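You operate a simulated robot arm through the tools that you are given. There is no shell and no other tool. Be economical: measure what you need, move in short steps, check, and stop when the job is done.

Carry out the task below with a simulated two-armed robot. There is one attempt and no reset: what you move stays moved.

Task
Fetch the basket with the smallest size on its label from the upper shelf of the loading cart and set it on the chair side of the packing table. Fetch the small teal banded bowl and set it on the top of the small steel shelving. Hold the purple banded bowl on the container bench top steady with one hand and put the red banded tube in it with the other. Put the ring on the top of the side table away on the waist high shelf of the steel shelving. Stack the steel box that says "No 32" from the top of the side table on top of the steel box that says "No 57". Put the glove carton from the top of the long table in the set tray there. Take the blue bin marked "repair" from the bottom shelf of the steel shelving and put it on the lower shelf of the steriliser cart. Do these in any order.

It is judged by the outcome, as a careful person would: the job done as asked, and still so three seconds after it is handed in. It fails if anything else is knocked over, pushed out of place, dropped, spilled or broken.

Robot
Two 7-joint arms with two-finger parallel grippers on one trunk, on a base that drives. Base frame: it is fixed to the floor where the robot stands at the start and does not move with it; the origin is under the middle of the robot, x ahead of it, y to its left, z up; the surface under the hand at the start is at about z = 1.169. Readings come in m, degrees, newtons and seconds.
The left shoulder is at the start at [0.07, 0.188, 1.34], the right one opposite. With the tool pointing down near the work surface each hand reaches from about 0.32 to 0.8 m from the robot's upright axis, wherever it stands, measured 20 degrees to its own side. Places, roughly: basket [0.5, 0.25, 1.25]; blue bin [3, -3, 0.25]; chair side of the packing table [2.1, -0.6, 0.9]; glove carton [3, -4.25, 1]; lower shelf of the steriliser cart [-2, -3.4, 0.8]; purple banded bowl (12x12x5 cm) [-7.1, -0.2, 0.9]; red banded tube (4x4x10 cm) [-7.1, -2.5, 0.9]; ring [1.25, -5.25, 0.75]; set tray [3, -4, 1]; small teal banded bowl (9x9x5 cm) [-2.4, 1.8, 0.7]; steel box [1.5, -5.25, 0.75]; top of the small steel shelving [-3.8, 1.8, 0.9]; waist high shelf of the steel shelving [3, -2.6, 0.9]. Payload 3.91 kg a hand.
Tool frame (each hand has its own): the origin (TCP) lies between the finger pads and is the grasp point; the fingertips stand 0.03 m ahead of it; z points along the fingers, y is the line along which they close. The gripper opens to 0.11 m. The fingers are 0.02 m wide and 0.01 m thick; the gripper's body (0.048 by 0.112 m) begins 0.055 m behind the TCP.
Orientation is told as [roll, pitch, yaw] about the base's x, y, z axes, in that order, counted from this pose: with the fingers straight down and closing along the base's y, the tool's x points along the base's -x, its y along +y and its z along -z.

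Tools
- The arms move only by the tool arm_command. It takes "left_targets", "right_targets" or both (then of equal length, played together; a hand with none holds still); each is one flat list of numbers, 7 for each row, row after row: the shift along the tool's x, y, z in m, then the turn, a rotation vector about the tool's x, y, z in degrees, then the finger opening in m, from 0 to 0.11. In form: [dx, dy, dz, wx, wy, wz, fingers, dx, dy, dz, wx, wy, wz, fingers, ...]. A call has 1 to 10 rows; each row shifts and turns the commanded pose from where the row before left it, along the tool's axes as they then stand. Rows are played at 5 a second. More than 0.05 m and 8.6 degrees between two rows, or a gripper value outside its range, and nothing of the call is played. A pose out of reach is approached as far as the arm can. The call stops where the force on the tool passes 40 N (or 10 N more than at its start, if that is more) or the arm is blocked; 0.2 s more then pass. The fingers move at their own pace (about 0.072 m/s each) and stop on an object; they squeeze with about 23 N. The grip force told is the motor's: it shows also when the fingers shut on nothing. Time passes only in rows, and 0.2 s behind the last, so rows that do not move let the fingers close. The reply holds the time, the measured pose of the TCP, the force on the tool along the base axes, the opening and the grip force, in the units named above and with some noise, with the torque about the TCP (base axes, N m) and any sound that the robot's microphone picked up.
- Cameras (640 x 400 px; columns grow to the right, rows downward): "scene" is now at [0.1397, 0.02, 1.5824]; the picture's right is [0.25, -0.97, 0.00], its down [-0.43, -0.11, -0.90] and it looks along [0.87, 0.23, -0.44] (base axes); focal length 214 px, centre (320, 200). "left" rides on the left gripper at [0.072, -0.017, -0.103] in its tool frame; the picture's right is [0.23, 0.97, 0.00], its down [-0.76, 0.18, -0.62] and it looks along [-0.61, 0.14, 0.78] (tool axes); focal length 222 px, centre (320, 200). "right" rides on the right gripper at [0.072, 0.017, -0.103] in its tool frame; the picture's right is [-0.23, 0.97, 0.00], its down [-0.76, -0.18, -0.62] and it looks along [-0.61, -0.14, 0.78] (tool axes); focal length 222 px, centre (320, 200). There is no depth. A picture from a camera that has moved, and an enlarged one, comes with that camera's place and axes in the base frame and with its lens.
- grab_frame(camera): a new picture of that camera. It takes no simulated time.
- slide_trunk(by): slides the trunk up (or, below 0, down) by that many m; the arms and the scene camera ride with it, the base frame stays. It gives what a move gives, with no picture.
- base_move(legs): drives the robot by 1 to 6 legs, each [ahead, turn to the left] in m and degrees, along the robot's own axes; the way and the turn of a leg run together, so that a leg with both is an arc; at most 1.5 m and 180 degrees a leg. The arms and the cameras ride along, it lands a little off, and it stops where it bumps. It gives what a move gives.
- turn_head(pan, tilt): turns the head with the scene camera to pan (to the left, within 86 degrees either way) and tilt (down, from -29 to 69), counted from straight ahead of the robot. It gives what a move gives.
- enlarge(camera, box): a new picture of the part [left, top, right, bottom] of that camera's present view, enlarged. It takes no simulated time.
- job_done(): hands the job in; it is judged then, once.

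Work in short steps. Places have to be worked out from the pictures, the camera data and where the tool is seen: move nearer, look again, correct. Check each grasp and each placing, and mend what went wrong. You have 207 turns and 194 pictures in all, those below and enlarged ones among them. Open the grippers and draw the arms clear of the work before you hand the job in, unless the task says otherwise.

The tools are called after ">>>" by a JSON object that holds its "api" and its "payload". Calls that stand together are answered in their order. arm_command: Moves the arms, as the interface text tells. Its arguments: {"type":"object","properties":{"left_targets":{"type":"array","items":{"type":"number"}},"right_targets":{"type":"array","items":{"type":"number"}}},"required":[]} The other tools are called the same way: slide_trunk (by) slides the trunk up or down; base_move (legs) drives the base; turn_head (pan, tilt) turns the head that bears the scene camera; grab_frame (camera) takes a picture; enlarge (camera, box) takes an enlarged picture of a part of a camera's view; job_done () hands the job in.

At the start:

```text
time: 0.0
left_position: [0.4308, 0.4644, 1.3857]
left_tcp_rot: [0.0, -0.1, 0.1]
left_wrist_force: [-0.1, 0.8, -0.3]
left_torque: [0.0, 0.0, 0.02]
left_width: 0.1098
left_grip_force: 0.0
right_position: [0.3151, 0.0037, 1.5089]
right_tcp_rot: [0.0, 0.0, -0.1]
right_wrist_force: [-0.1, -0.1, 0.5]
right_torque: [-0.02, 0.0, 0.01]
right_width: 0.1099
right_grip_force: 0.0
trunk travel left (down, up): [-0.85, 0.09]
robot x, y, heading: [0.0031, -0.004, 0.6]
head pan, tilt: [14.6, 26.2]
```

scene: 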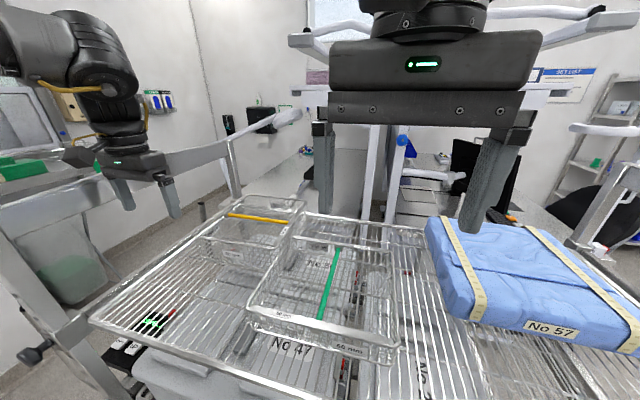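
right: 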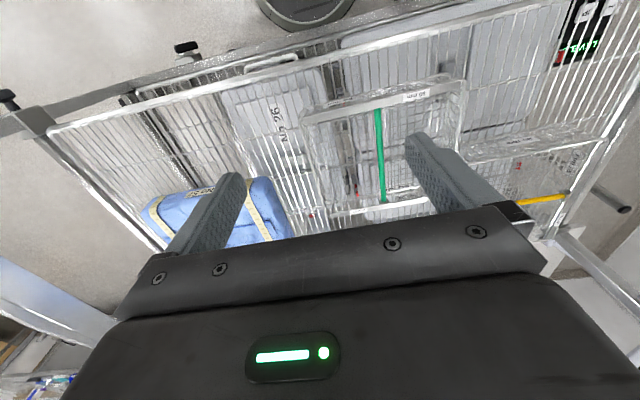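
left: 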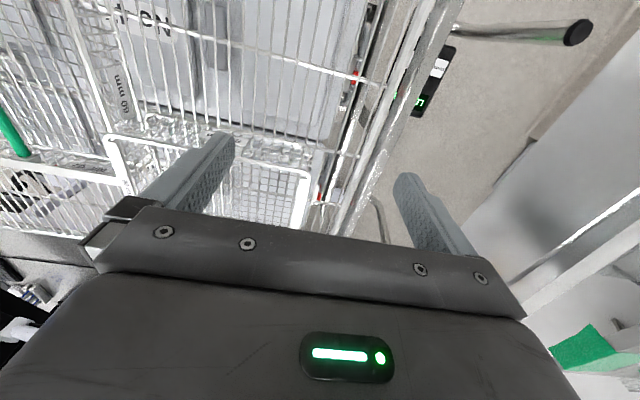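

The cart with two or three wire baskets (green and yellow markers) is ahead. I enlarge the scene picture to read the size labels.

>>> {"api": "enlarge", "payload": {"camera": "scene", "box": [180, 180, 420, 370]}}

>>> {"api": "enlarge", "payload": {"camera": "left", "box": [0, 0, 380, 240]}}

>>> {"api": "enlarge", "payload": {"camera": "right", "box": [280, 60, 640, 260]}}

```text
2.11 times, centred on (300, 275) of scene
camera zoom: at [0.1397, 0.02, 1.5824], right [0.25, -0.97, 0.0], down [-0.43, -0.11, -0.9], along [0.87, 0.23, -0.44], focal length 452 px, centre (362, 42)
```

zoom: 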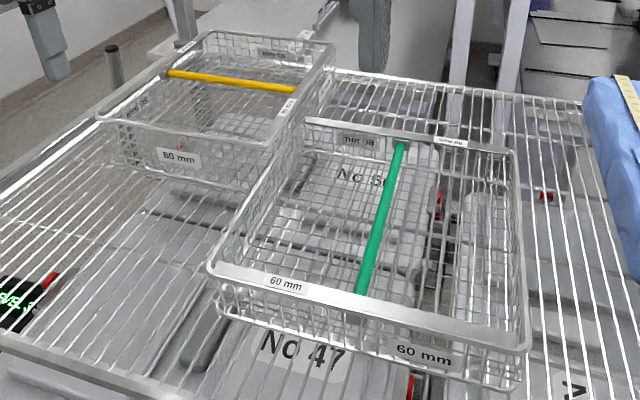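

```text
1.67 times, centred on (190, 120) of left
camera zoom: at [0.3587, 0.4475, 1.4884], right [-0.23, 0.97, 0.0], down [0.76, 0.18, 0.62], along [0.61, 0.14, -0.78], focal length 370 px, centre (537, 333)
```

zoom: 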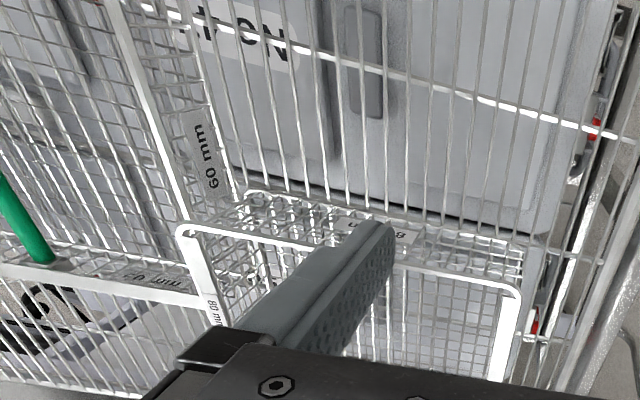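

```text
1.78 times, centred on (460, 160) of right
camera zoom: at [0.2443, 0.0207, 1.6108], right [0.23, 0.97, 0.0], down [0.76, -0.18, 0.62], along [0.61, -0.14, -0.78], focal length 395 px, centre (71, 271)
```

zoom: 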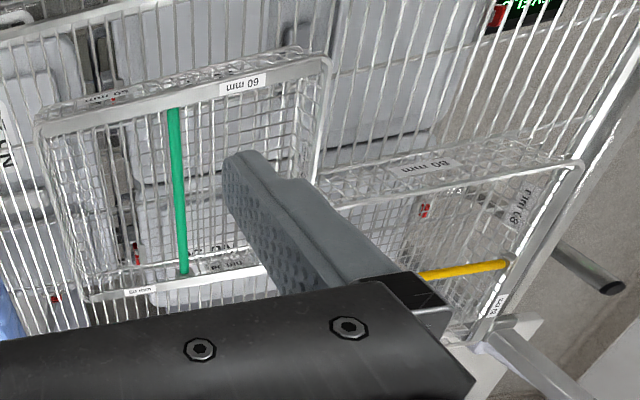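

The smallest is the 60 mm basket with the green bar, its bar along x at about y=0.085, x 0.37–0.56, z~1.235. I move the right hand above the middle of the bar, closing along y.

>>> {"api": "arm_command", "payload": {"right_targets": [-0.04, 0.02, 0, 0, 0, 0, 0.11, -0.04, 0.02, 0.0, 0, 0, 0, 0.11, -0.04, 0.02, 0.04, 0, 0, 0, 0.08, -0.033, 0.02, 0.04, 0, 0, 0, 0.06, 0, 0, 0.05, 0, 0, 0, 0.06, 0, 0, 0.04, 0, 0, 0, 0.06]}}

>>> {"api": "grab_frame", "payload": {"camera": "right"}}

>>> {"api": "grab_frame", "payload": {"camera": "scene"}}

```text
refused: row 3 steps farther than a row can; nothing moved
```

```text
187 pictures are left
camera right: at [0.2443, 0.0207, 1.6108], right [0.23, 0.97, 0.0], down [0.76, -0.18, 0.62], along [0.61, -0.14, -0.78], focal length 222 px, centre (320, 200)
```

right: 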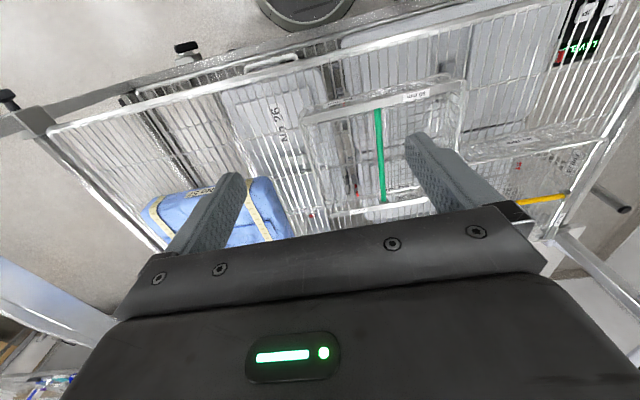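

```text
186 pictures are left
camera scene: at [0.1397, 0.02, 1.5824], right [0.25, -0.97, 0.0], down [-0.43, -0.11, -0.9], along [0.87, 0.23, -0.44], focal length 214 px, centre (320, 200)
```

scene: 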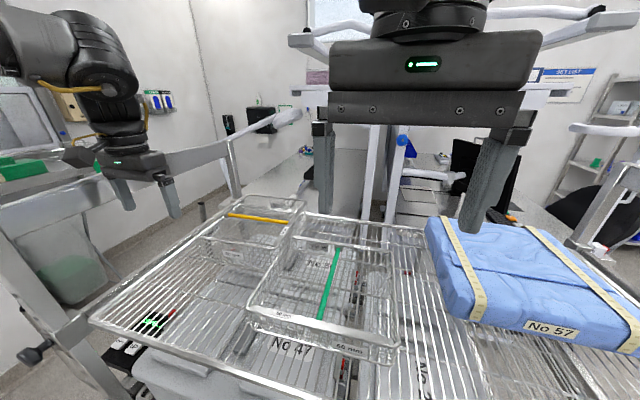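

The row was over 0.05 m; I split it into smaller steps.

>>> {"api": "arm_command", "payload": {"right_targets": [-0.04, 0.02, 0, 0, 0, 0, 0.1, -0.04, 0.02, 0.0, 0, 0, 0, 0.08, -0.04, 0.02, 0, 0, 0, 0, 0.06, -0.033, 0.02, 0, 0, 0, 0, 0.06, 0, 0, 0.045, 0, 0, 0, 0.06, 0, 0, 0.045, 0, 0, 0, 0.06, 0, 0, 0.045, 0, 0, 0, 0.06]}}

>>> {"api": "grab_frame", "payload": {"camera": "right"}}

>>> {"api": "grab_frame", "payload": {"camera": "scene"}}

```text
time: 1.6
left_position: [0.4315, 0.4647, 1.3837]
left_tcp_rot: [0.0, 0.1, 0.0]
left_wrist_force: [0.3, 0.4, -1.4]
left_torque: [-0.03, 0.06, -0.01]
left_width: 0.11
left_grip_force: 0.0
right_position: [0.4726, 0.0803, 1.3882]
right_tcp_rot: [1.5, -0.6, -0.3]
right_wrist_force: [1.5, -0.6, 0.5]
right_torque: [0.03, 0.01, -0.01]
right_width: 0.0601
right_grip_force: 0.0
trunk travel left (down, up): [-0.85, 0.09]
robot x, y, heading: [0.0022, -0.0013, 0.1]
head pan, tilt: [14.6, 26.2]
```

```text
185 pictures are left
camera right: at [0.4002, 0.096, 1.4894], right [0.23, 0.97, 0.03], down [0.75, -0.2, 0.63], along [0.62, -0.12, -0.78], focal length 222 px, centre (320, 200)
```

right: 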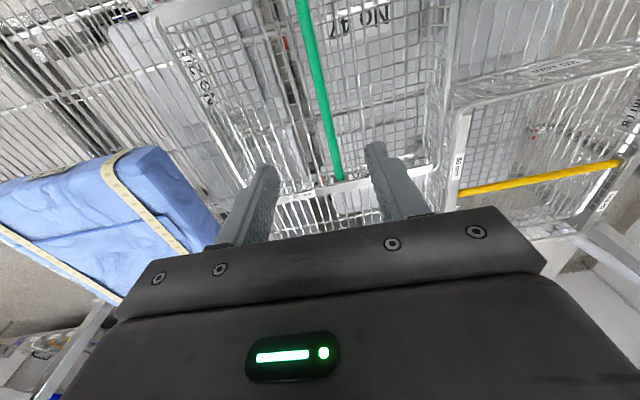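

```text
184 pictures are left
camera scene: at [0.141, 0.0206, 1.5823], right [0.25, -0.97, 0.0], down [-0.43, -0.11, -0.9], along [0.87, 0.23, -0.44], focal length 214 px, centre (320, 200)
```

scene: 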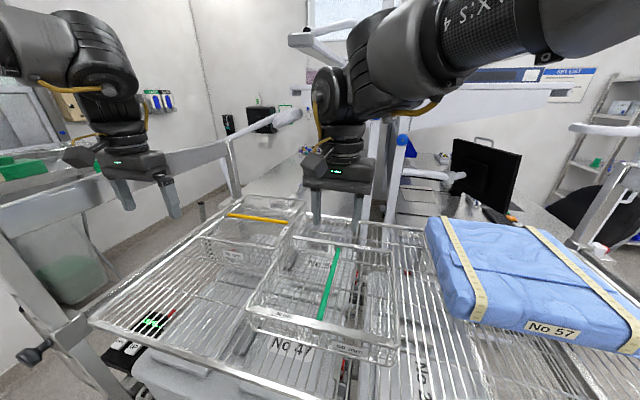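

Both cameras agree the bar is at y≈0.088, centre x≈0.47. I lower onto it with the fingers straddling.

>>> {"api": "arm_command", "payload": {"right_targets": [0, 0.006, 0.04, 0, 0, 0, 0.06, 0, 0, 0.04, 0, 0, 0, 0.06, 0, 0, 0.035, 0, 0, 0, 0.06, 0, 0, 0.033, 0, 0, 0, 0.06, 0, 0, 0, 0, 0, 0, 0.06]}}

>>> {"api": "grab_frame", "payload": {"camera": "right"}}

>>> {"api": "enlarge", "payload": {"camera": "scene", "box": [220, 150, 440, 370]}}

```text
time: 3.0
left_position: [0.4309, 0.4642, 1.3846]
left_tcp_rot: [0.2, -0.2, 0.1]
left_wrist_force: [-0.2, -0.2, -0.8]
left_torque: [-0.03, -0.02, 0.01]
left_width: 0.11
left_grip_force: 0.1
right_position: [0.4915, 0.0725, 1.2568]
right_tcp_rot: [4.8, -0.3, -3.3]
right_wrist_force: [0.1, -0.1, 0.4]
right_torque: [0.01, 0.01, 0.01]
right_width: 0.0602
right_grip_force: 0.1
trunk travel left (down, up): [-0.85, 0.09]
robot x, y, heading: [0.0019, -0.0011, 0.1]
head pan, tilt: [14.6, 26.2]
stopped in row 5 (right hand): the arm was blocked; the commanded pose is now the measured one
```

```text
183 pictures are left
camera right: at [0.4185, 0.0859, 1.3603], right [0.28, 0.96, 0.09], down [0.74, -0.27, 0.61], along [0.61, -0.11, -0.79], focal length 222 px, centre (320, 200)
```

right: 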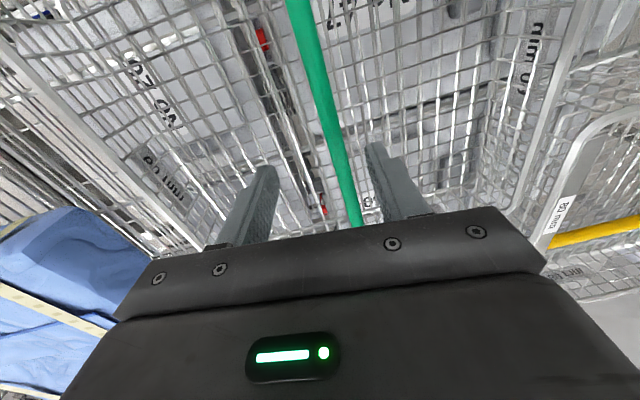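

```text
1.82 times, centred on (330, 260) of scene
camera zoom: at [0.1391, 0.0199, 1.5825], right [0.25, -0.97, 0.0], down [-0.43, -0.11, -0.9], along [0.87, 0.23, -0.44], focal length 390 px, centre (302, 91)
```

zoom: 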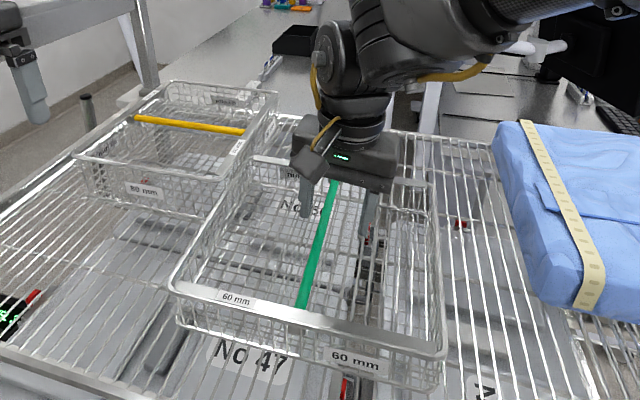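

The right arm seems near a joint limit but straddles the bar with fingertips just at it. I lower by the trunk 2 cm, then shift slightly left and close.

>>> {"api": "slide_trunk", "payload": {"by": -0.022}}

>>> {"api": "arm_command", "payload": {"right_targets": [0, 0.006, 0, 0, 0, 0, 0.06, 0, 0.006, 0, 0, 0, 0, 0.06, 0, 0, 0, 0, 0, 0, 0.0, 0, 0, 0, 0, 0, 0, 0.0, 0, 0, 0, 0, 0, 0, 0.0]}}

>>> {"api": "grab_frame", "payload": {"camera": "right"}}

```text
time: 3.7
left_position: [0.4315, 0.4633, 1.3624]
left_tcp_rot: [0.0, 0.1, 0.1]
left_wrist_force: [0.1, 0.1, 0.2]
left_torque: [0.0, 0.0, -0.04]
left_width: 0.1099
left_grip_force: 0.0
right_position: [0.4913, 0.0725, 1.2366]
right_tcp_rot: [4.9, -0.3, -3.3]
right_wrist_force: [0.1, -0.3, -0.2]
right_torque: [0.0, 0.02, -0.02]
right_width: 0.06
right_grip_force: 0.1
trunk travel left (down, up): [-0.828, 0.112]
robot x, y, heading: [-0.0015, -0.0025, 0.2]
head pan, tilt: [14.6, 26.2]
```

```text
time: 4.9
left_position: [0.4307, 0.4639, 1.3626]
left_tcp_rot: [0.0, 0.0, 0.0]
left_wrist_force: [-0.1, 0.6, 0.7]
left_torque: [0.0, -0.01, -0.01]
left_width: 0.1101
left_grip_force: 0.1
right_position: [0.4944, 0.0823, 1.2417]
right_tcp_rot: [5.6, -0.5, -3.8]
right_wrist_force: [0.3, 0.6, 7.6]
right_torque: [0.0, 0.02, 0.48]
right_width: 0.0126
right_grip_force: 23.4
trunk travel left (down, up): [-0.828, 0.112]
robot x, y, heading: [-0.0026, -0.0029, -0.0]
head pan, tilt: [14.6, 26.2]
```

```text
181 pictures are left
camera right: at [0.4219, 0.0951, 1.3446], right [0.29, 0.95, 0.1], down [0.74, -0.29, 0.61], along [0.61, -0.1, -0.79], focal length 222 px, centre (320, 200)
```

right: 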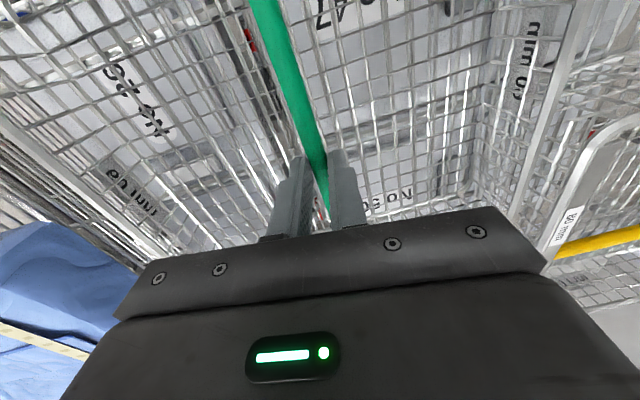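

The bar is held (0.0126 m, 23 N). I lift with the trunk by 0.1 m and check.

>>> {"api": "slide_trunk", "payload": {"by": 0.1}}

>>> {"api": "grab_frame", "payload": {"camera": "scene"}}

```text
time: 6.2
left_position: [0.4321, 0.4638, 1.4628]
left_tcp_rot: [0.0, 0.0, 0.0]
left_wrist_force: [0.1, -0.2, 0.2]
left_torque: [0.0, 0.0, 0.0]
left_width: 0.1099
left_grip_force: 0.1
right_position: [0.4947, 0.0829, 1.3401]
right_tcp_rot: [5.6, -0.3, -3.8]
right_wrist_force: [-0.2, -0.3, -4.0]
right_torque: [-0.03, -0.1, 0.0]
right_width: 0.0115
right_grip_force: 22.9
trunk travel left (down, up): [-0.928, 0.012]
robot x, y, heading: [0.0021, -0.0006, 0.1]
head pan, tilt: [14.6, 26.2]
```

```text
180 pictures are left
camera scene: at [0.1399, 0.0201, 1.6603], right [0.25, -0.97, 0.0], down [-0.43, -0.11, -0.9], along [0.87, 0.23, -0.44], focal length 214 px, centre (320, 200)
```

scene: 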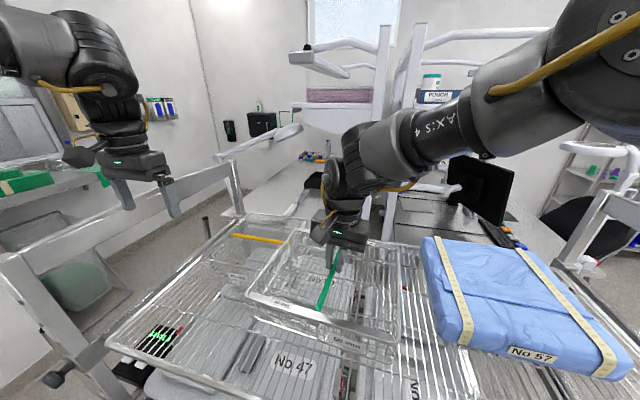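

Basket lifted (about 0.4 kg). I back straight out of the cart and look around to the right.

>>> {"api": "base_move", "payload": {"legs": [[-0.7, 0]]}}

>>> {"api": "turn_head", "payload": {"pan": -35, "tilt": 15}}

>>> {"api": "grab_frame", "payload": {"camera": "scene"}}

>>> {"api": "turn_head", "payload": {"pan": -85, "tilt": 15}}

>>> {"api": "grab_frame", "payload": {"camera": "scene"}}

```text
time: 10.1
left_position: [-0.2679, 0.4654, 1.4613]
left_tcp_rot: [0.0, 0.1, 0.2]
left_wrist_force: [0.5, -0.4, 0.3]
left_torque: [-0.02, 0.04, -0.01]
left_width: 0.1101
left_grip_force: 0.1
right_position: [-0.2038, 0.0833, 1.3394]
right_tcp_rot: [5.5, -0.2, -3.6]
right_wrist_force: [0.1, -0.3, -3.2]
right_torque: [0.01, -0.06, 0.01]
right_width: 0.0116
right_grip_force: 22.9
trunk travel left (down, up): [-0.928, 0.012]
robot x, y, heading: [-0.6998, -0.0036, 0.3]
head pan, tilt: [14.6, 26.2]
```

```text
time: 11.2
left_position: [-0.2689, 0.4644, 1.4627]
left_tcp_rot: [0.0, -0.1, 0.3]
left_wrist_force: [1.1, -0.7, 0.0]
left_torque: [-0.03, 0.01, 0.01]
left_width: 0.11
left_grip_force: 0.1
right_position: [-0.2049, 0.0836, 1.3418]
right_tcp_rot: [5.7, -0.3, -3.7]
right_wrist_force: [-0.3, -0.2, -4.4]
right_torque: [0.0, -0.05, -0.03]
right_width: 0.0113
right_grip_force: 23.2
trunk travel left (down, up): [-0.928, 0.012]
robot x, y, heading: [-0.6995, 0.0018, 0.3]
head pan, tilt: [-35.0, 15.0]
```

```text
179 pictures are left
camera scene: at [-0.5718, -0.0572, 1.6785], right [-0.57, -0.82, 0.0], down [-0.21, 0.15, -0.97], along [0.79, -0.55, -0.26], focal length 214 px, centre (320, 200)
```

scene: 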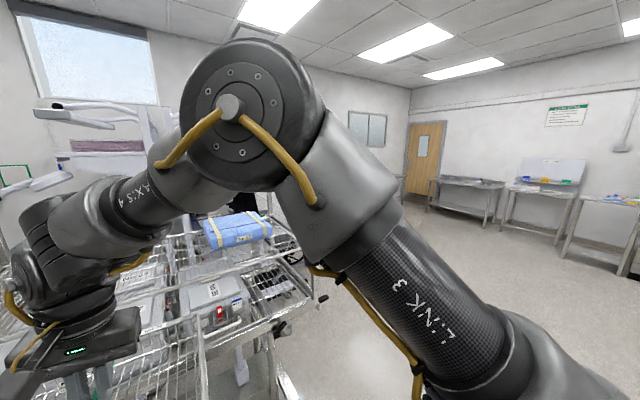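

```text
time: 12.4
left_position: [-0.2699, 0.465, 1.4627]
left_tcp_rot: [-0.1, -0.1, 0.2]
left_wrist_force: [-0.3, 0.4, -0.8]
left_torque: [0.02, 0.03, -0.01]
left_width: 0.11
left_grip_force: 0.0
right_position: [-0.2053, 0.0823, 1.3409]
right_tcp_rot: [5.7, -0.4, -3.7]
right_wrist_force: [0.0, 0.6, -3.0]
right_torque: [0.01, 0.01, -0.01]
right_width: 0.0115
right_grip_force: 22.8
trunk travel left (down, up): [-0.928, 0.012]
robot x, y, heading: [-0.6979, 0.001, 0.2]
head pan, tilt: [-85.0, 15.0]
```

```text
178 pictures are left
camera scene: at [-0.6405, -0.097, 1.6786], right [-1.0, -0.09, 0.0], down [-0.02, 0.26, -0.97], along [0.09, -0.96, -0.26], focal length 214 px, centre (320, 200)
```

scene: 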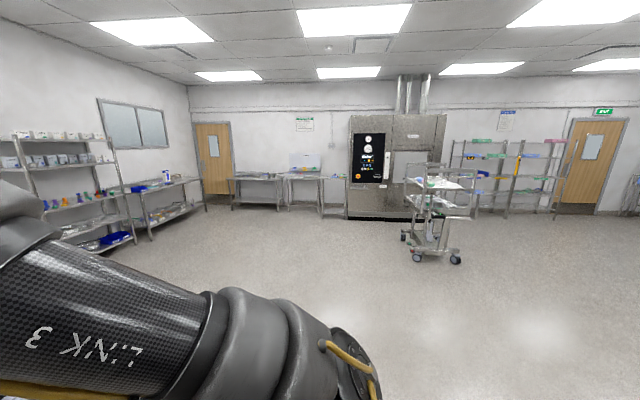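

The room is open to the right (south). I drive around the cart toward the packing table's chair side, stopping short to look.

>>> {"api": "base_move", "payload": {"legs": [[0, -90], [1.5, 0], [0.4, 0], [0, 90], [1.3, 0]]}}

>>> {"api": "turn_head", "payload": {"pan": 20, "tilt": 20}}

>>> {"api": "grab_frame", "payload": {"camera": "scene"}}

```text
time: 35.8
left_position: [0.9861, -1.4472, 1.4633]
left_tcp_rot: [0.0, 0.1, -1.3]
left_wrist_force: [0.4, -0.2, 0.1]
left_torque: [-0.04, -0.03, 0.04]
left_width: 0.11
left_grip_force: 0.0
right_position: [1.0394, -1.8305, 1.3423]
right_tcp_rot: [5.6, -0.3, -5.3]
right_wrist_force: [0.0, 0.2, -4.0]
right_torque: [-0.02, -0.07, 0.02]
right_width: 0.0115
right_grip_force: 22.8
trunk travel left (down, up): [-0.928, 0.012]
robot x, y, heading: [0.5432, -1.8995, -1.6]
head pan, tilt: [-85.0, 15.0]
```

```text
time: 37.6
left_position: [0.9862, -1.4471, 1.4624]
left_tcp_rot: [0.0, 0.1, -1.3]
left_wrist_force: [-0.2, 0.1, -0.7]
left_torque: [0.0, -0.01, -0.03]
left_width: 0.1098
left_grip_force: 0.1
right_position: [1.0404, -1.8314, 1.3419]
right_tcp_rot: [5.7, -0.3, -5.4]
right_wrist_force: [-0.8, -0.9, -3.6]
right_torque: [0.01, -0.09, -0.03]
right_width: 0.0116
right_grip_force: 23.0
trunk travel left (down, up): [-0.928, 0.012]
robot x, y, heading: [0.5422, -1.9007, -1.3]
head pan, tilt: [20.0, 20.0]
```

```text
177 pictures are left
camera scene: at [0.6832, -1.8755, 1.6704], right [0.32, -0.95, 0.0], down [-0.32, -0.11, -0.94], along [0.89, 0.3, -0.34], focal length 214 px, centre (320, 200)
```

scene: 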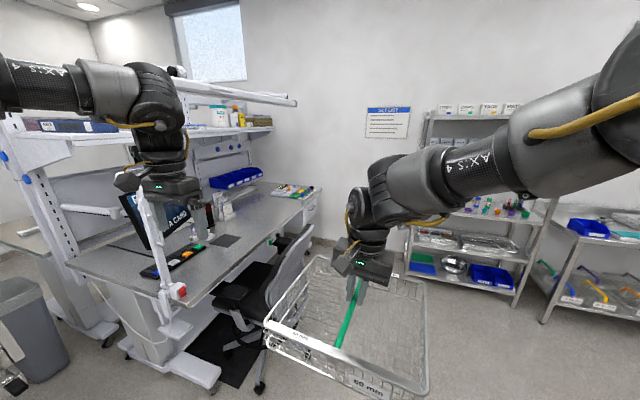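

The table and the chair in front of it are visible. I enlarge to see the free space on the table.

>>> {"api": "enlarge", "payload": {"camera": "scene", "box": [60, 140, 340, 390]}}

```text
1.60 times, centred on (200, 265) of scene
camera zoom: at [0.6832, -1.8755, 1.6704], right [0.32, -0.95, 0.0], down [-0.32, -0.11, -0.94], along [0.89, 0.3, -0.34], focal length 343 px, centre (512, 96)
```

zoom: 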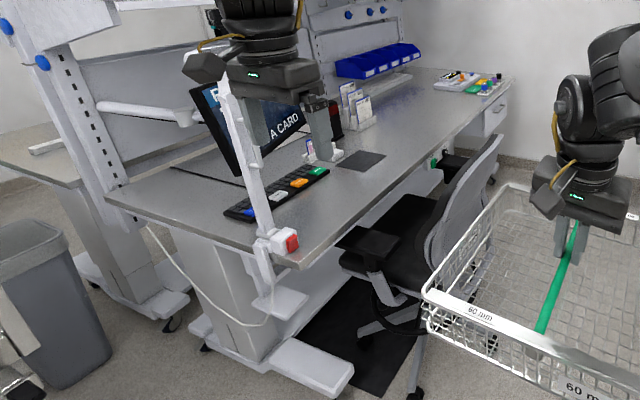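

Worked out: table top z≈0.9, x 1.2–3.05, y −1.08..−0.1, chair around x 1.4–1.95, y −1.4. I'll place the basket near (2.3, −0.88), standing right of the chair. Drive on and turn to face the table.

>>> {"api": "base_move", "payload": {"legs": [[0, 1.3], [1.5, 0], [0.2, 0], [0, 90]]}}

>>> {"api": "turn_head", "payload": {"pan": 0, "tilt": 35}}

>>> {"api": "grab_frame", "payload": {"camera": "scene"}}

```text
time: 50.3
left_position: [1.7707, -1.4508, 1.4619]
left_tcp_rot: [0.1, -0.1, 89.4]
left_wrist_force: [0.8, 0.2, 0.5]
left_torque: [0.0, 0.0, -0.01]
left_width: 0.1103
left_grip_force: 0.0
right_position: [2.1531, -1.3907, 1.342]
right_tcp_rot: [5.7, -0.3, 85.4]
right_wrist_force: [0.4, -0.4, -3.7]
right_torque: [0.06, -0.02, -0.01]
right_width: 0.0115
right_grip_force: 23.4
trunk travel left (down, up): [-0.928, 0.012]
robot x, y, heading: [2.2311, -1.8902, 89.5]
head pan, tilt: [20.0, 20.0]
```

```text
time: 51.1
left_position: [1.7701, -1.4509, 1.4627]
left_tcp_rot: [0.1, 0.0, 89.4]
left_wrist_force: [-0.8, -0.6, 0.5]
left_torque: [0.03, 0.0, -0.02]
left_width: 0.11
left_grip_force: 0.0
right_position: [2.1537, -1.3916, 1.3417]
right_tcp_rot: [5.7, -0.3, 85.4]
right_wrist_force: [0.6, 0.5, -2.8]
right_torque: [0.05, -0.01, 0.0]
right_width: 0.0115
right_grip_force: 23.5
trunk travel left (down, up): [-0.928, 0.012]
robot x, y, heading: [2.2303, -1.8873, 89.3]
head pan, tilt: [0.0, 35.0]
```

```text
175 pictures are left
camera scene: at [2.2318, -1.7526, 1.6466], right [1.0, -0.01, 0.0], down [-0.01, -0.57, -0.82], along [0.01, 0.82, -0.57], focal length 214 px, centre (320, 200)
```

scene: 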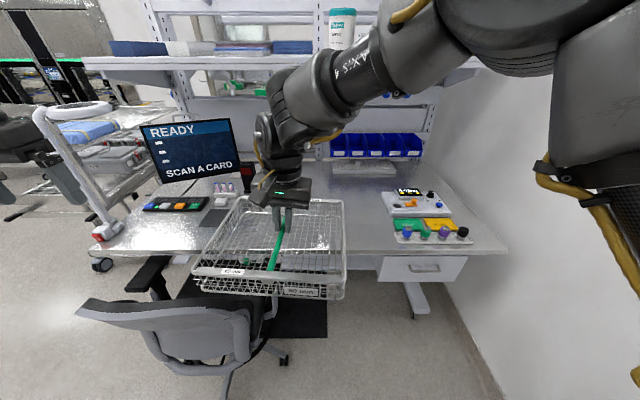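

Free spot on the table is x≈2.15–2.5 in front, between the mat and the pot tray. I shift right of the chair and approach.

>>> {"api": "base_move", "payload": {"legs": [[0, -30], [0.36, 0], [0, 30.5], [0.1, 0]]}}

>>> {"api": "grab_frame", "payload": {"camera": "scene"}}

```text
time: 57.1
left_position: [1.9389, -1.0743, 1.4684]
left_tcp_rot: [0.1, -0.9, 90.7]
left_wrist_force: [0.4, -0.1, 1.0]
left_torque: [0.04, -0.03, 0.02]
left_width: 0.1098
left_grip_force: 0.1
right_position: [2.3186, -1.0066, 1.3505]
right_tcp_rot: [5.8, -1.2, 86.8]
right_wrist_force: [-0.4, 0.6, -1.8]
right_torque: [0.05, -0.07, 0.01]
right_width: 0.0115
right_grip_force: 23.1
trunk travel left (down, up): [-0.928, 0.012]
robot x, y, heading: [2.4058, -1.485, 90.4]
head pan, tilt: [0.0, 35.0]
```

```text
174 pictures are left
camera scene: at [2.4055, -1.3613, 1.6476], right [1.0, 0.01, 0.0], down [0.01, -0.57, -0.82], along [-0.01, 0.82, -0.57], focal length 214 px, centre (320, 200)
```

scene: 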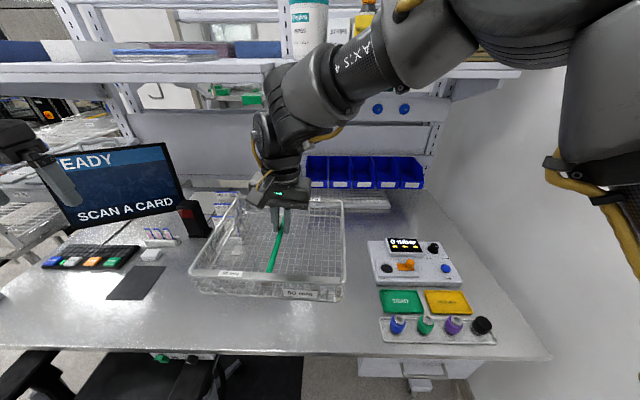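

The robot stands slightly tilted (chair mat), fine. I lower the trunk 0.25 m, then extend the hand 0.12 m forward while correcting tilt slightly.

>>> {"api": "slide_trunk", "payload": {"by": -0.25}}

>>> {"api": "arm_command", "payload": {"right_targets": [-0.03, 0, 0, 0, 0, 0, 0, -0.03, 0, 0, 0, 0, 0, 0, -0.03, 0, 0, 0, 0, 0, 0, -0.03, 0, 0, 0, 0, 0, 0, 0, 0, 0, 0, 0, 0, 0]}}

>>> {"api": "grab_frame", "payload": {"camera": "scene"}}

```text
time: 59.7
left_position: [1.9386, -1.0635, 1.2164]
left_tcp_rot: [0.0, -0.5, 90.6]
left_wrist_force: [0.6, -0.6, 0.4]
left_torque: [0.02, 0.02, 0.01]
left_width: 0.1098
left_grip_force: 0.0
right_position: [2.3184, -0.9959, 1.096]
right_tcp_rot: [5.7, -0.7, 86.8]
right_wrist_force: [0.1, 0.0, -2.6]
right_torque: [0.01, 0.0, 0.01]
right_width: 0.0116
right_grip_force: 23.0
trunk travel left (down, up): [-0.678, 0.262]
robot x, y, heading: [2.4046, -1.4818, 90.7]
head pan, tilt: [0.0, 35.0]
```

```text
time: 60.9
left_position: [1.9392, -1.0639, 1.2162]
left_tcp_rot: [-0.1, -0.6, 90.6]
left_wrist_force: [-0.2, -0.5, 0.2]
left_torque: [-0.02, 0.0, 0.02]
left_width: 0.1099
left_grip_force: 0.0
right_position: [2.3248, -0.8753, 1.097]
right_tcp_rot: [5.6, -0.7, 86.9]
right_wrist_force: [0.3, 0.5, -3.1]
right_torque: [0.05, -0.02, -0.03]
right_width: 0.0117
right_grip_force: 22.8
trunk travel left (down, up): [-0.678, 0.262]
robot x, y, heading: [2.4064, -1.4837, 90.4]
head pan, tilt: [0.0, 35.0]
```

```text
173 pictures are left
camera scene: at [2.4064, -1.3491, 1.3967], right [1.0, 0.01, 0.0], down [0.01, -0.57, -0.82], along [-0.01, 0.82, -0.57], focal length 214 px, centre (320, 200)
```

scene: 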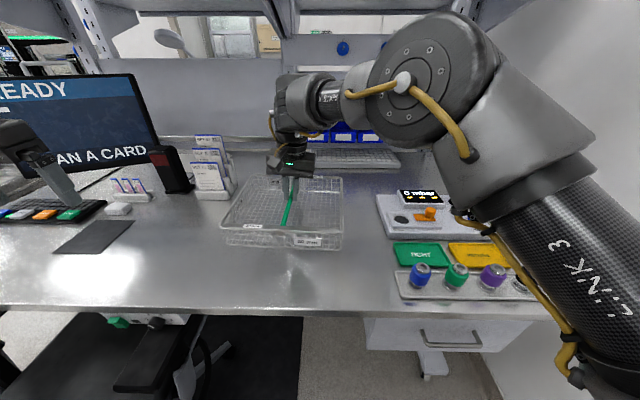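

Position (2.325, −0.875) is over free table. I lower with the trunk 0.115 m, then feel the last bit.

>>> {"api": "slide_trunk", "payload": {"by": -0.112}}

>>> {"api": "enlarge", "payload": {"camera": "scene", "box": [180, 100, 440, 330]}}

```text
time: 62.3
left_position: [1.9381, -1.0638, 1.1031]
left_tcp_rot: [0.0, -0.5, 90.5]
left_wrist_force: [-0.4, -0.4, -0.1]
left_torque: [-0.01, 0.01, -0.01]
left_width: 0.1099
left_grip_force: 0.0
right_position: [2.3252, -0.8757, 0.9849]
right_tcp_rot: [5.8, -0.7, 86.8]
right_wrist_force: [-0.3, -0.5, -3.1]
right_torque: [0.02, 0.0, -0.02]
right_width: 0.0115
right_grip_force: 23.1
trunk travel left (down, up): [-0.566, 0.374]
robot x, y, heading: [2.4119, -1.4862, 90.8]
head pan, tilt: [0.0, 35.0]
```

```text
1.74 times, centred on (310, 215) of scene
camera zoom: at [2.4061, -1.3482, 1.2846], right [1.0, 0.01, 0.0], down [0.01, -0.57, -0.82], along [-0.01, 0.82, -0.57], focal length 373 px, centre (337, 174)
```

zoom: 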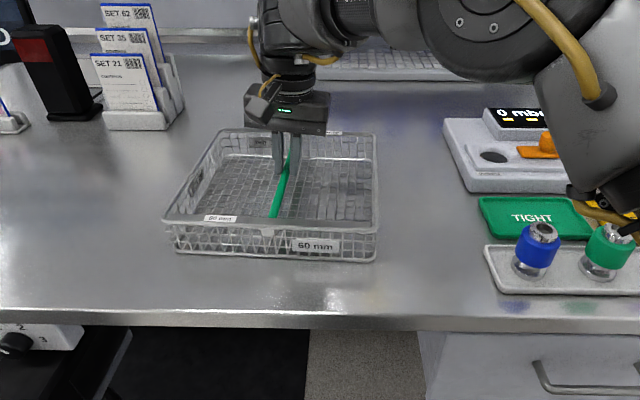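

The basket is nearly down. I lower in small steps and watch the force.

>>> {"api": "arm_command", "payload": {"right_targets": [0, 0, 0.01, 0, 0, 0, 0, 0, 0, 0.005, 0, 0, 0, 0, 0, 0, 0, 0, 0, 0, 0]}}

>>> {"api": "enlarge", "payload": {"camera": "scene", "box": [180, 100, 440, 330]}}

```text
time: 63.1
left_position: [1.9386, -1.0656, 1.1048]
left_tcp_rot: [0.0, -0.6, 90.7]
left_wrist_force: [0.0, 0.3, -0.4]
left_torque: [0.0, -0.01, 0.0]
left_width: 0.1101
left_grip_force: 0.1
right_position: [2.3235, -0.8765, 0.9741]
right_tcp_rot: [5.9, -1.0, 86.8]
right_wrist_force: [-0.2, 3.0, 30.2]
right_torque: [-0.07, 0.11, -0.03]
right_width: 0.0117
right_grip_force: 23.2
trunk travel left (down, up): [-0.566, 0.374]
robot x, y, heading: [2.4084, -1.4811, 90.6]
head pan, tilt: [0.0, 35.0]
```

```text
1.74 times, centred on (310, 215) of scene
camera zoom: at [2.4066, -1.3517, 1.2851], right [1.0, 0.01, 0.0], down [0.01, -0.57, -0.82], along [-0.01, 0.82, -0.57], focal length 373 px, centre (337, 174)
```

zoom: 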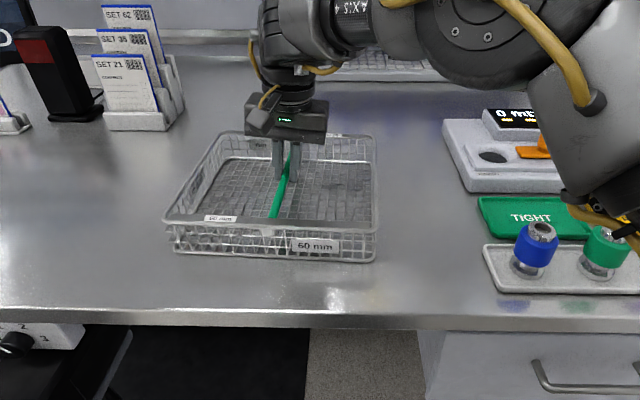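

It rests on the table (30 N). I relieve the push, open, and lift the hand clear.

>>> {"api": "arm_command", "payload": {"right_targets": [0, 0, -0.004, 0, 0, 0, 0, 0, 0, 0, 0, 0, 0, 0.05, 0, 0, 0, 0, 0, 0, 0.05, 0, 0, -0.04, 0, 0, 0, 0.05, 0, 0, -0.05, 0, 0, 0, 0.05, 0, 0, -0.05, 0, 0, 0, 0.05]}}

>>> {"api": "slide_trunk", "payload": {"by": 0.2}}

>>> {"api": "grab_frame", "payload": {"camera": "scene"}}

```text
time: 64.5
left_position: [1.9392, -1.0635, 1.1032]
left_tcp_rot: [0.1, -0.5, 90.6]
left_wrist_force: [-0.1, -0.2, 0.5]
left_torque: [0.03, -0.01, -0.04]
left_width: 0.1099
left_grip_force: 0.0
right_position: [2.3511, -0.8753, 1.0854]
right_tcp_rot: [6.5, 0.7, 85.1]
right_wrist_force: [0.2, -0.6, 0.5]
right_torque: [-0.01, 0.0, 0.0]
right_width: 0.05
right_grip_force: 0.1
right hand out of reach, approached as far as the arm can: row 6
trunk travel left (down, up): [-0.566, 0.374]
robot x, y, heading: [2.4035, -1.4842, 90.7]
head pan, tilt: [0.0, 35.0]
```

```text
time: 66.7
left_position: [1.9384, -1.0634, 1.304]
left_tcp_rot: [0.0, -0.4, 90.6]
left_wrist_force: [-1.0, -0.1, -0.5]
left_torque: [-0.04, 0.0, 0.01]
left_width: 0.1099
left_grip_force: 0.0
right_position: [2.3502, -0.8775, 1.2923]
right_tcp_rot: [7.2, 0.1, 85.5]
right_wrist_force: [0.0, 0.3, -0.2]
right_torque: [-0.01, -0.02, 0.01]
right_width: 0.0501
right_grip_force: 0.1
trunk travel left (down, up): [-0.766, 0.174]
robot x, y, heading: [2.407, -1.4828, 90.7]
head pan, tilt: [0.0, 35.0]
```

```text
170 pictures are left
camera scene: at [2.406, -1.3483, 1.4846], right [1.0, 0.01, 0.0], down [0.01, -0.57, -0.82], along [-0.01, 0.82, -0.57], focal length 214 px, centre (320, 200)
```

scene: 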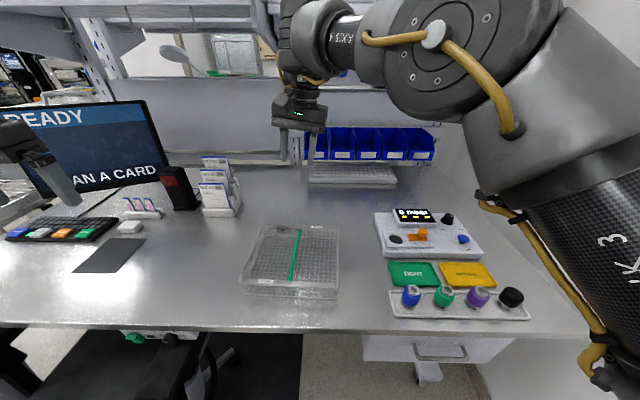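

Basket sits on the chair side. I back off and bring the right hand to a compact pose, then look to the right at the shelving.

>>> {"api": "base_move", "payload": {"legs": [[-0.4, 0]]}}

>>> {"api": "arm_command", "payload": {"right_targets": [0.03, -0.03, 0, 1.5, 0, -1, 0.08, 0.03, -0.03, 0, 1.5, 0, -1, 0.1, 0.03, -0.03, 0, 1.5, 0, -1, 0.1, 0.03, -0.03, 0, 1.5, 0, -1, 0.1, 0.03, -0.03, 0, 1.2, 0, -1, 0.1, 0.03, -0.03, 0, 0, 0, 0, 0.1, 0.0, -0.03, 0, 0, 0, 0, 0.1]}}

>>> {"api": "turn_head", "payload": {"pan": -85, "tilt": 30}}

>>> {"api": "grab_frame", "payload": {"camera": "scene"}}

```text
time: 69.2
left_position: [1.9438, -1.4656, 1.3039]
left_tcp_rot: [0.0, -0.4, 90.3]
left_wrist_force: [-0.2, 1.0, 1.3]
left_torque: [0.01, 0.0, -0.01]
left_width: 0.1101
left_grip_force: 0.1
right_position: [2.357, -1.2811, 1.2952]
right_tcp_rot: [7.3, -0.1, 85.1]
right_wrist_force: [0.5, 0.1, 0.1]
right_torque: [-0.02, 0.01, 0.01]
right_width: 0.0501
right_grip_force: 0.1
trunk travel left (down, up): [-0.766, 0.174]
robot x, y, heading: [2.4091, -1.8923, 90.5]
head pan, tilt: [0.0, 35.0]
```

```text
time: 70.8
left_position: [1.946, -1.4668, 1.3042]
left_tcp_rot: [0.0, -0.5, 90.3]
left_wrist_force: [-0.4, -0.2, 1.0]
left_torque: [0.0, 0.0, 0.0]
left_width: 0.1101
left_grip_force: 0.1
right_position: [2.5612, -1.4685, 1.2836]
right_tcp_rot: [0.1, -0.4, 90.1]
right_wrist_force: [0.0, 0.5, 0.0]
right_torque: [-0.02, 0.01, 0.03]
right_width: 0.1001
right_grip_force: 0.2
trunk travel left (down, up): [-0.766, 0.174]
robot x, y, heading: [2.4102, -1.8893, 90.0]
head pan, tilt: [0.0, 35.0]
```

```text
time: 72.4
left_position: [1.944, -1.4675, 1.3033]
left_tcp_rot: [0.0, -0.4, 90.3]
left_wrist_force: [-0.5, 0.0, 0.1]
left_torque: [-0.01, -0.01, 0.0]
left_width: 0.1099
left_grip_force: 0.0
right_position: [2.5582, -1.4693, 1.2841]
right_tcp_rot: [0.0, -0.4, 90.1]
right_wrist_force: [-0.5, 0.7, -0.2]
right_torque: [-0.01, -0.02, 0.01]
right_width: 0.1001
right_grip_force: 0.1
trunk travel left (down, up): [-0.766, 0.174]
robot x, y, heading: [2.4104, -1.8851, 90.3]
head pan, tilt: [-85.0, 30.0]
```

```text
169 pictures are left
camera scene: at [2.5005, -1.8344, 1.4925], right [0.09, -1.0, 0.0], down [-0.5, -0.05, -0.87], along [0.86, 0.08, -0.5], focal length 214 px, centre (320, 200)
```

scene: 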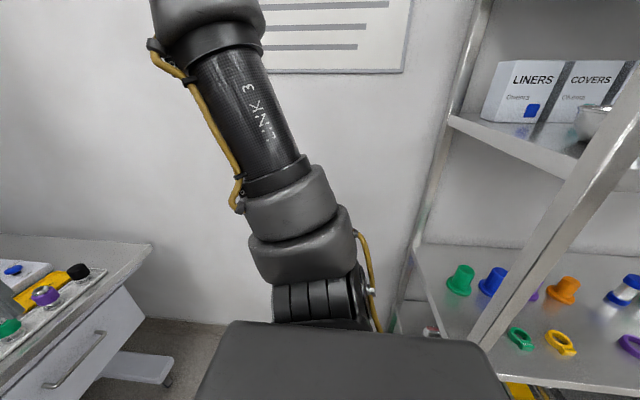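

The shelving front is at x≈2.86, y from −2.25 on. I move away diagonally and face it to survey shelf and long table.

>>> {"api": "base_move", "payload": {"legs": [[0, 135], [1.1, 0], [0, 110]]}}

>>> {"api": "turn_head", "payload": {"pan": 0, "tilt": 20}}

>>> {"api": "grab_frame", "payload": {"camera": "scene"}}

```text
time: 88.1
left_position: [2.2077, -2.4328, 1.3039]
left_tcp_rot: [0.0, -0.4, -27.3]
left_wrist_force: [1.4, -0.1, 0.8]
left_torque: [0.01, 0.01, 0.0]
left_width: 0.1098
left_grip_force: 0.0
right_position: [1.9206, -2.9761, 1.2839]
right_tcp_rot: [0.1, -0.5, -27.5]
right_wrist_force: [-0.6, -0.1, 0.1]
right_torque: [-0.02, -0.02, 0.01]
right_width: 0.0998
right_grip_force: 0.1
trunk travel left (down, up): [-0.766, 0.174]
robot x, y, heading: [1.6153, -2.6501, -27.3]
head pan, tilt: [-85.0, 30.0]
```

```text
time: 89.7
left_position: [2.2082, -2.4326, 1.3042]
left_tcp_rot: [0.0, -0.5, -27.3]
left_wrist_force: [0.2, 0.3, 0.8]
left_torque: [0.02, -0.01, 0.02]
left_width: 0.1101
left_grip_force: 0.1
right_position: [1.9223, -2.9767, 1.2845]
right_tcp_rot: [0.1, -0.4, -27.5]
right_wrist_force: [-0.4, -0.3, -0.2]
right_torque: [0.0, -0.02, 0.0]
right_width: 0.1
right_grip_force: 0.0
trunk travel left (down, up): [-0.766, 0.174]
robot x, y, heading: [1.6188, -2.6531, -27.4]
head pan, tilt: [0.0, 20.0]
```

```text
168 pictures are left
camera scene: at [1.7458, -2.7193, 1.5085], right [-0.46, -0.89, 0.0], down [-0.3, 0.16, -0.94], along [0.83, -0.43, -0.34], focal length 214 px, centre (320, 200)
```

scene: 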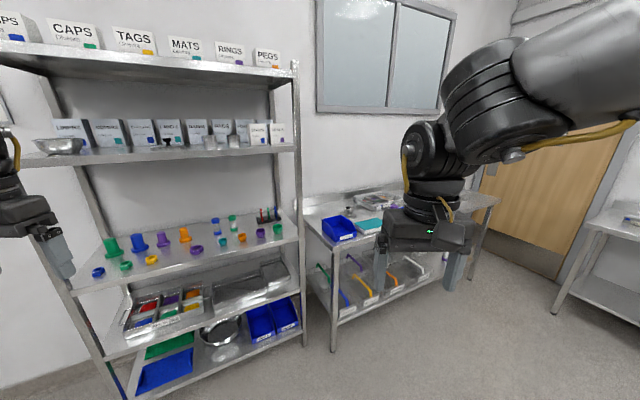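

The shelving and long table are both in view. I enlarge them.

>>> {"api": "enlarge", "payload": {"camera": "scene", "box": [70, 190, 320, 370]}}

>>> {"api": "enlarge", "payload": {"camera": "scene", "box": [290, 170, 430, 270]}}

```text
2.22 times, centred on (195, 280) of scene
camera zoom: at [1.7458, -2.7193, 1.5085], right [-0.46, -0.89, 0.0], down [-0.3, 0.16, -0.94], along [0.83, -0.43, -0.34], focal length 477 px, centre (598, 22)
```

zoom: 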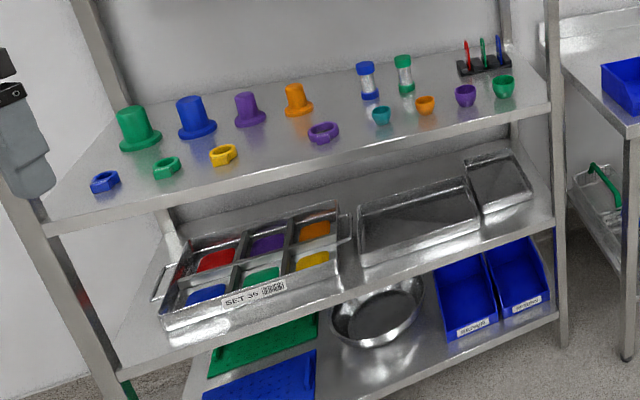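

```text
4.00 times, centred on (360, 220) of scene
camera zoom: at [1.7458, -2.7193, 1.5085], right [-0.46, -0.89, 0.0], down [-0.3, 0.16, -0.94], along [0.83, -0.43, -0.34], focal length 858 px, centre (160, 120)
```

zoom: 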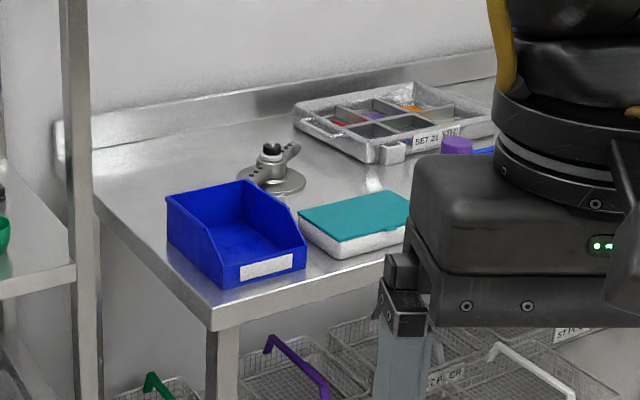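

Next I go to the long table: drive south and face it.

>>> {"api": "base_move", "payload": {"legs": [[0, -62.6], [1.45, 0], [0, 90]]}}

>>> {"api": "turn_head", "payload": {"pan": 0, "tilt": 25}}

>>> {"api": "grab_frame", "payload": {"camera": "scene"}}

```text
time: 103.4
left_position: [2.0297, -3.6232, 1.3038]
left_tcp_rot: [0.1, -0.4, -2.1]
left_wrist_force: [0.0, -0.7, 0.3]
left_torque: [0.0, 0.01, 0.01]
left_width: 0.1101
left_grip_force: 0.1
right_position: [2.0022, -4.2371, 1.2839]
right_tcp_rot: [0.1, -0.4, -2.3]
right_wrist_force: [0.2, -0.4, 1.1]
right_torque: [0.0, 0.0, 0.03]
right_width: 0.1001
right_grip_force: 0.1
trunk travel left (down, up): [-0.766, 0.174]
robot x, y, heading: [1.5919, -4.0722, -2.2]
head pan, tilt: [0.0, 20.0]
```

```text
time: 104.0
left_position: [2.0302, -3.6229, 1.3037]
left_tcp_rot: [-0.1, -0.4, -2.2]
left_wrist_force: [0.1, 0.7, 0.3]
left_torque: [0.04, 0.0, -0.02]
left_width: 0.11
left_grip_force: 0.1
right_position: [2.0022, -4.2373, 1.2837]
right_tcp_rot: [0.1, -0.4, -2.4]
right_wrist_force: [0.0, 0.8, -0.4]
right_torque: [0.01, -0.04, 0.0]
right_width: 0.1001
right_grip_force: 0.1
trunk travel left (down, up): [-0.766, 0.174]
robot x, y, heading: [1.5862, -4.0722, -2.2]
head pan, tilt: [0.0, 25.0]
```

```text
165 pictures are left
camera scene: at [1.7316, -4.0796, 1.5004], right [-0.04, -1.0, 0.0], down [-0.42, 0.02, -0.91], along [0.91, -0.03, -0.42], focal length 214 px, centre (320, 200)
```

scene: 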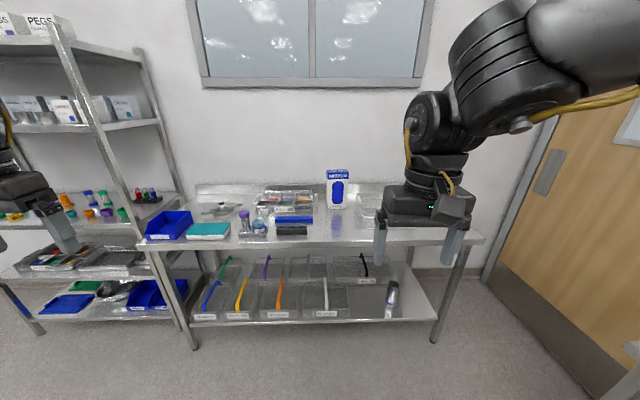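

>>> {"api": "enlarge", "payload": {"camera": "scene", "box": [130, 150, 410, 260]}}

```text
2.29 times, centred on (270, 205) of scene
camera zoom: at [1.7316, -4.0796, 1.5004], right [-0.04, -1.0, 0.0], down [-0.42, 0.02, -0.91], along [0.91, -0.03, -0.42], focal length 490 px, centre (434, 189)
```

zoom: 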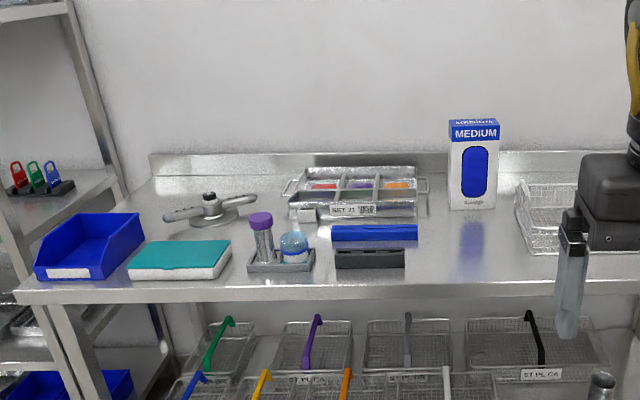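

The carton ("MEDIUM") is at about (2.9, −4.22) and the set tray at (2.93, −3.93), table front x≈2.55. I approach to (2.18, −3.96).

>>> {"api": "base_move", "payload": {"legs": [[0, 12.5], [0.59, 0], [0, -10.3]]}}

>>> {"api": "turn_head", "payload": {"pan": -5, "tilt": 35}}

>>> {"api": "grab_frame", "payload": {"camera": "scene"}}

>>> {"api": "grab_frame", "payload": {"camera": "right"}}

```text
time: 108.9
left_position: [2.5914, -3.4937, 1.303]
left_tcp_rot: [0.1, -0.4, 0.3]
left_wrist_force: [-0.2, 0.8, 0.3]
left_torque: [-0.04, 0.02, 0.0]
left_width: 0.11
left_grip_force: 0.0
right_position: [2.5917, -4.1079, 1.2838]
right_tcp_rot: [0.1, -0.4, 0.2]
right_wrist_force: [0.4, -0.4, 0.5]
right_torque: [0.0, 0.03, 0.01]
right_width: 0.1
right_grip_force: 0.1
trunk travel left (down, up): [-0.766, 0.174]
robot x, y, heading: [2.1712, -3.961, 0.7]
head pan, tilt: [0.0, 25.0]
```

```text
time: 109.6
left_position: [2.5918, -3.4959, 1.3038]
left_tcp_rot: [0.1, -0.4, 0.5]
left_wrist_force: [0.5, -0.7, -0.1]
left_torque: [0.0, -0.02, 0.04]
left_width: 0.1097
left_grip_force: 0.1
right_position: [2.5917, -4.1093, 1.2839]
right_tcp_rot: [0.1, -0.4, 0.2]
right_wrist_force: [0.1, -1.1, 0.9]
right_torque: [0.01, -0.01, -0.01]
right_width: 0.0998
right_grip_force: 0.0
trunk travel left (down, up): [-0.766, 0.174]
robot x, y, heading: [2.1692, -3.9637, 0.5]
head pan, tilt: [-5.0, 35.0]
```

```text
163 pictures are left
camera scene: at [2.3096, -3.9727, 1.4846], right [-0.08, -1.0, 0.0], down [-0.57, 0.05, -0.82], along [0.82, -0.06, -0.57], focal length 214 px, centre (320, 200)
```

scene: 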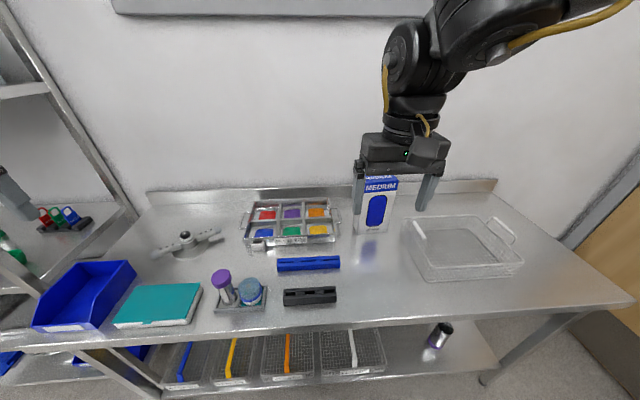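

```text
162 pictures are left
camera right: at [2.5186, -4.0925, 1.3857], right [0.22, 0.97, 0.0], down [0.76, -0.18, 0.63], along [0.61, -0.14, -0.78], focal length 222 px, centre (320, 200)
```

right: 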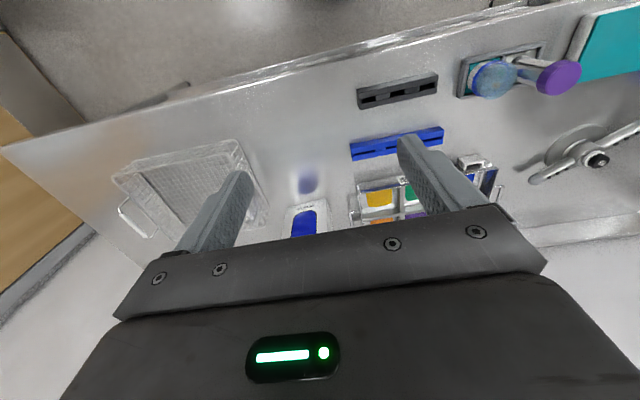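

>>> {"api": "enlarge", "payload": {"camera": "scene", "box": [220, 160, 420, 285]}}

```text
3.20 times, centred on (320, 222) of scene
camera zoom: at [2.3096, -3.9727, 1.4846], right [-0.08, -1.0, 0.0], down [-0.57, 0.05, -0.82], along [0.82, -0.06, -0.57], focal length 686 px, centre (320, 128)
```

zoom: 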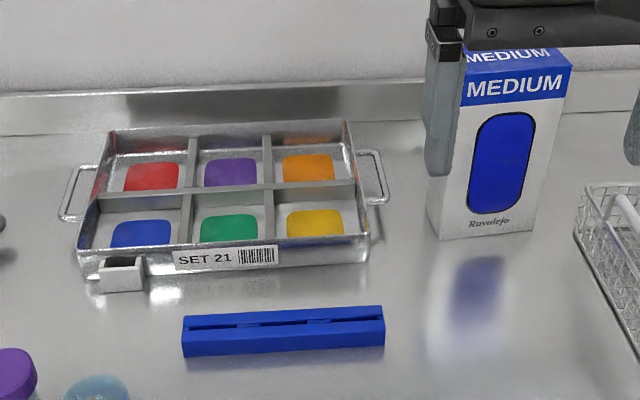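

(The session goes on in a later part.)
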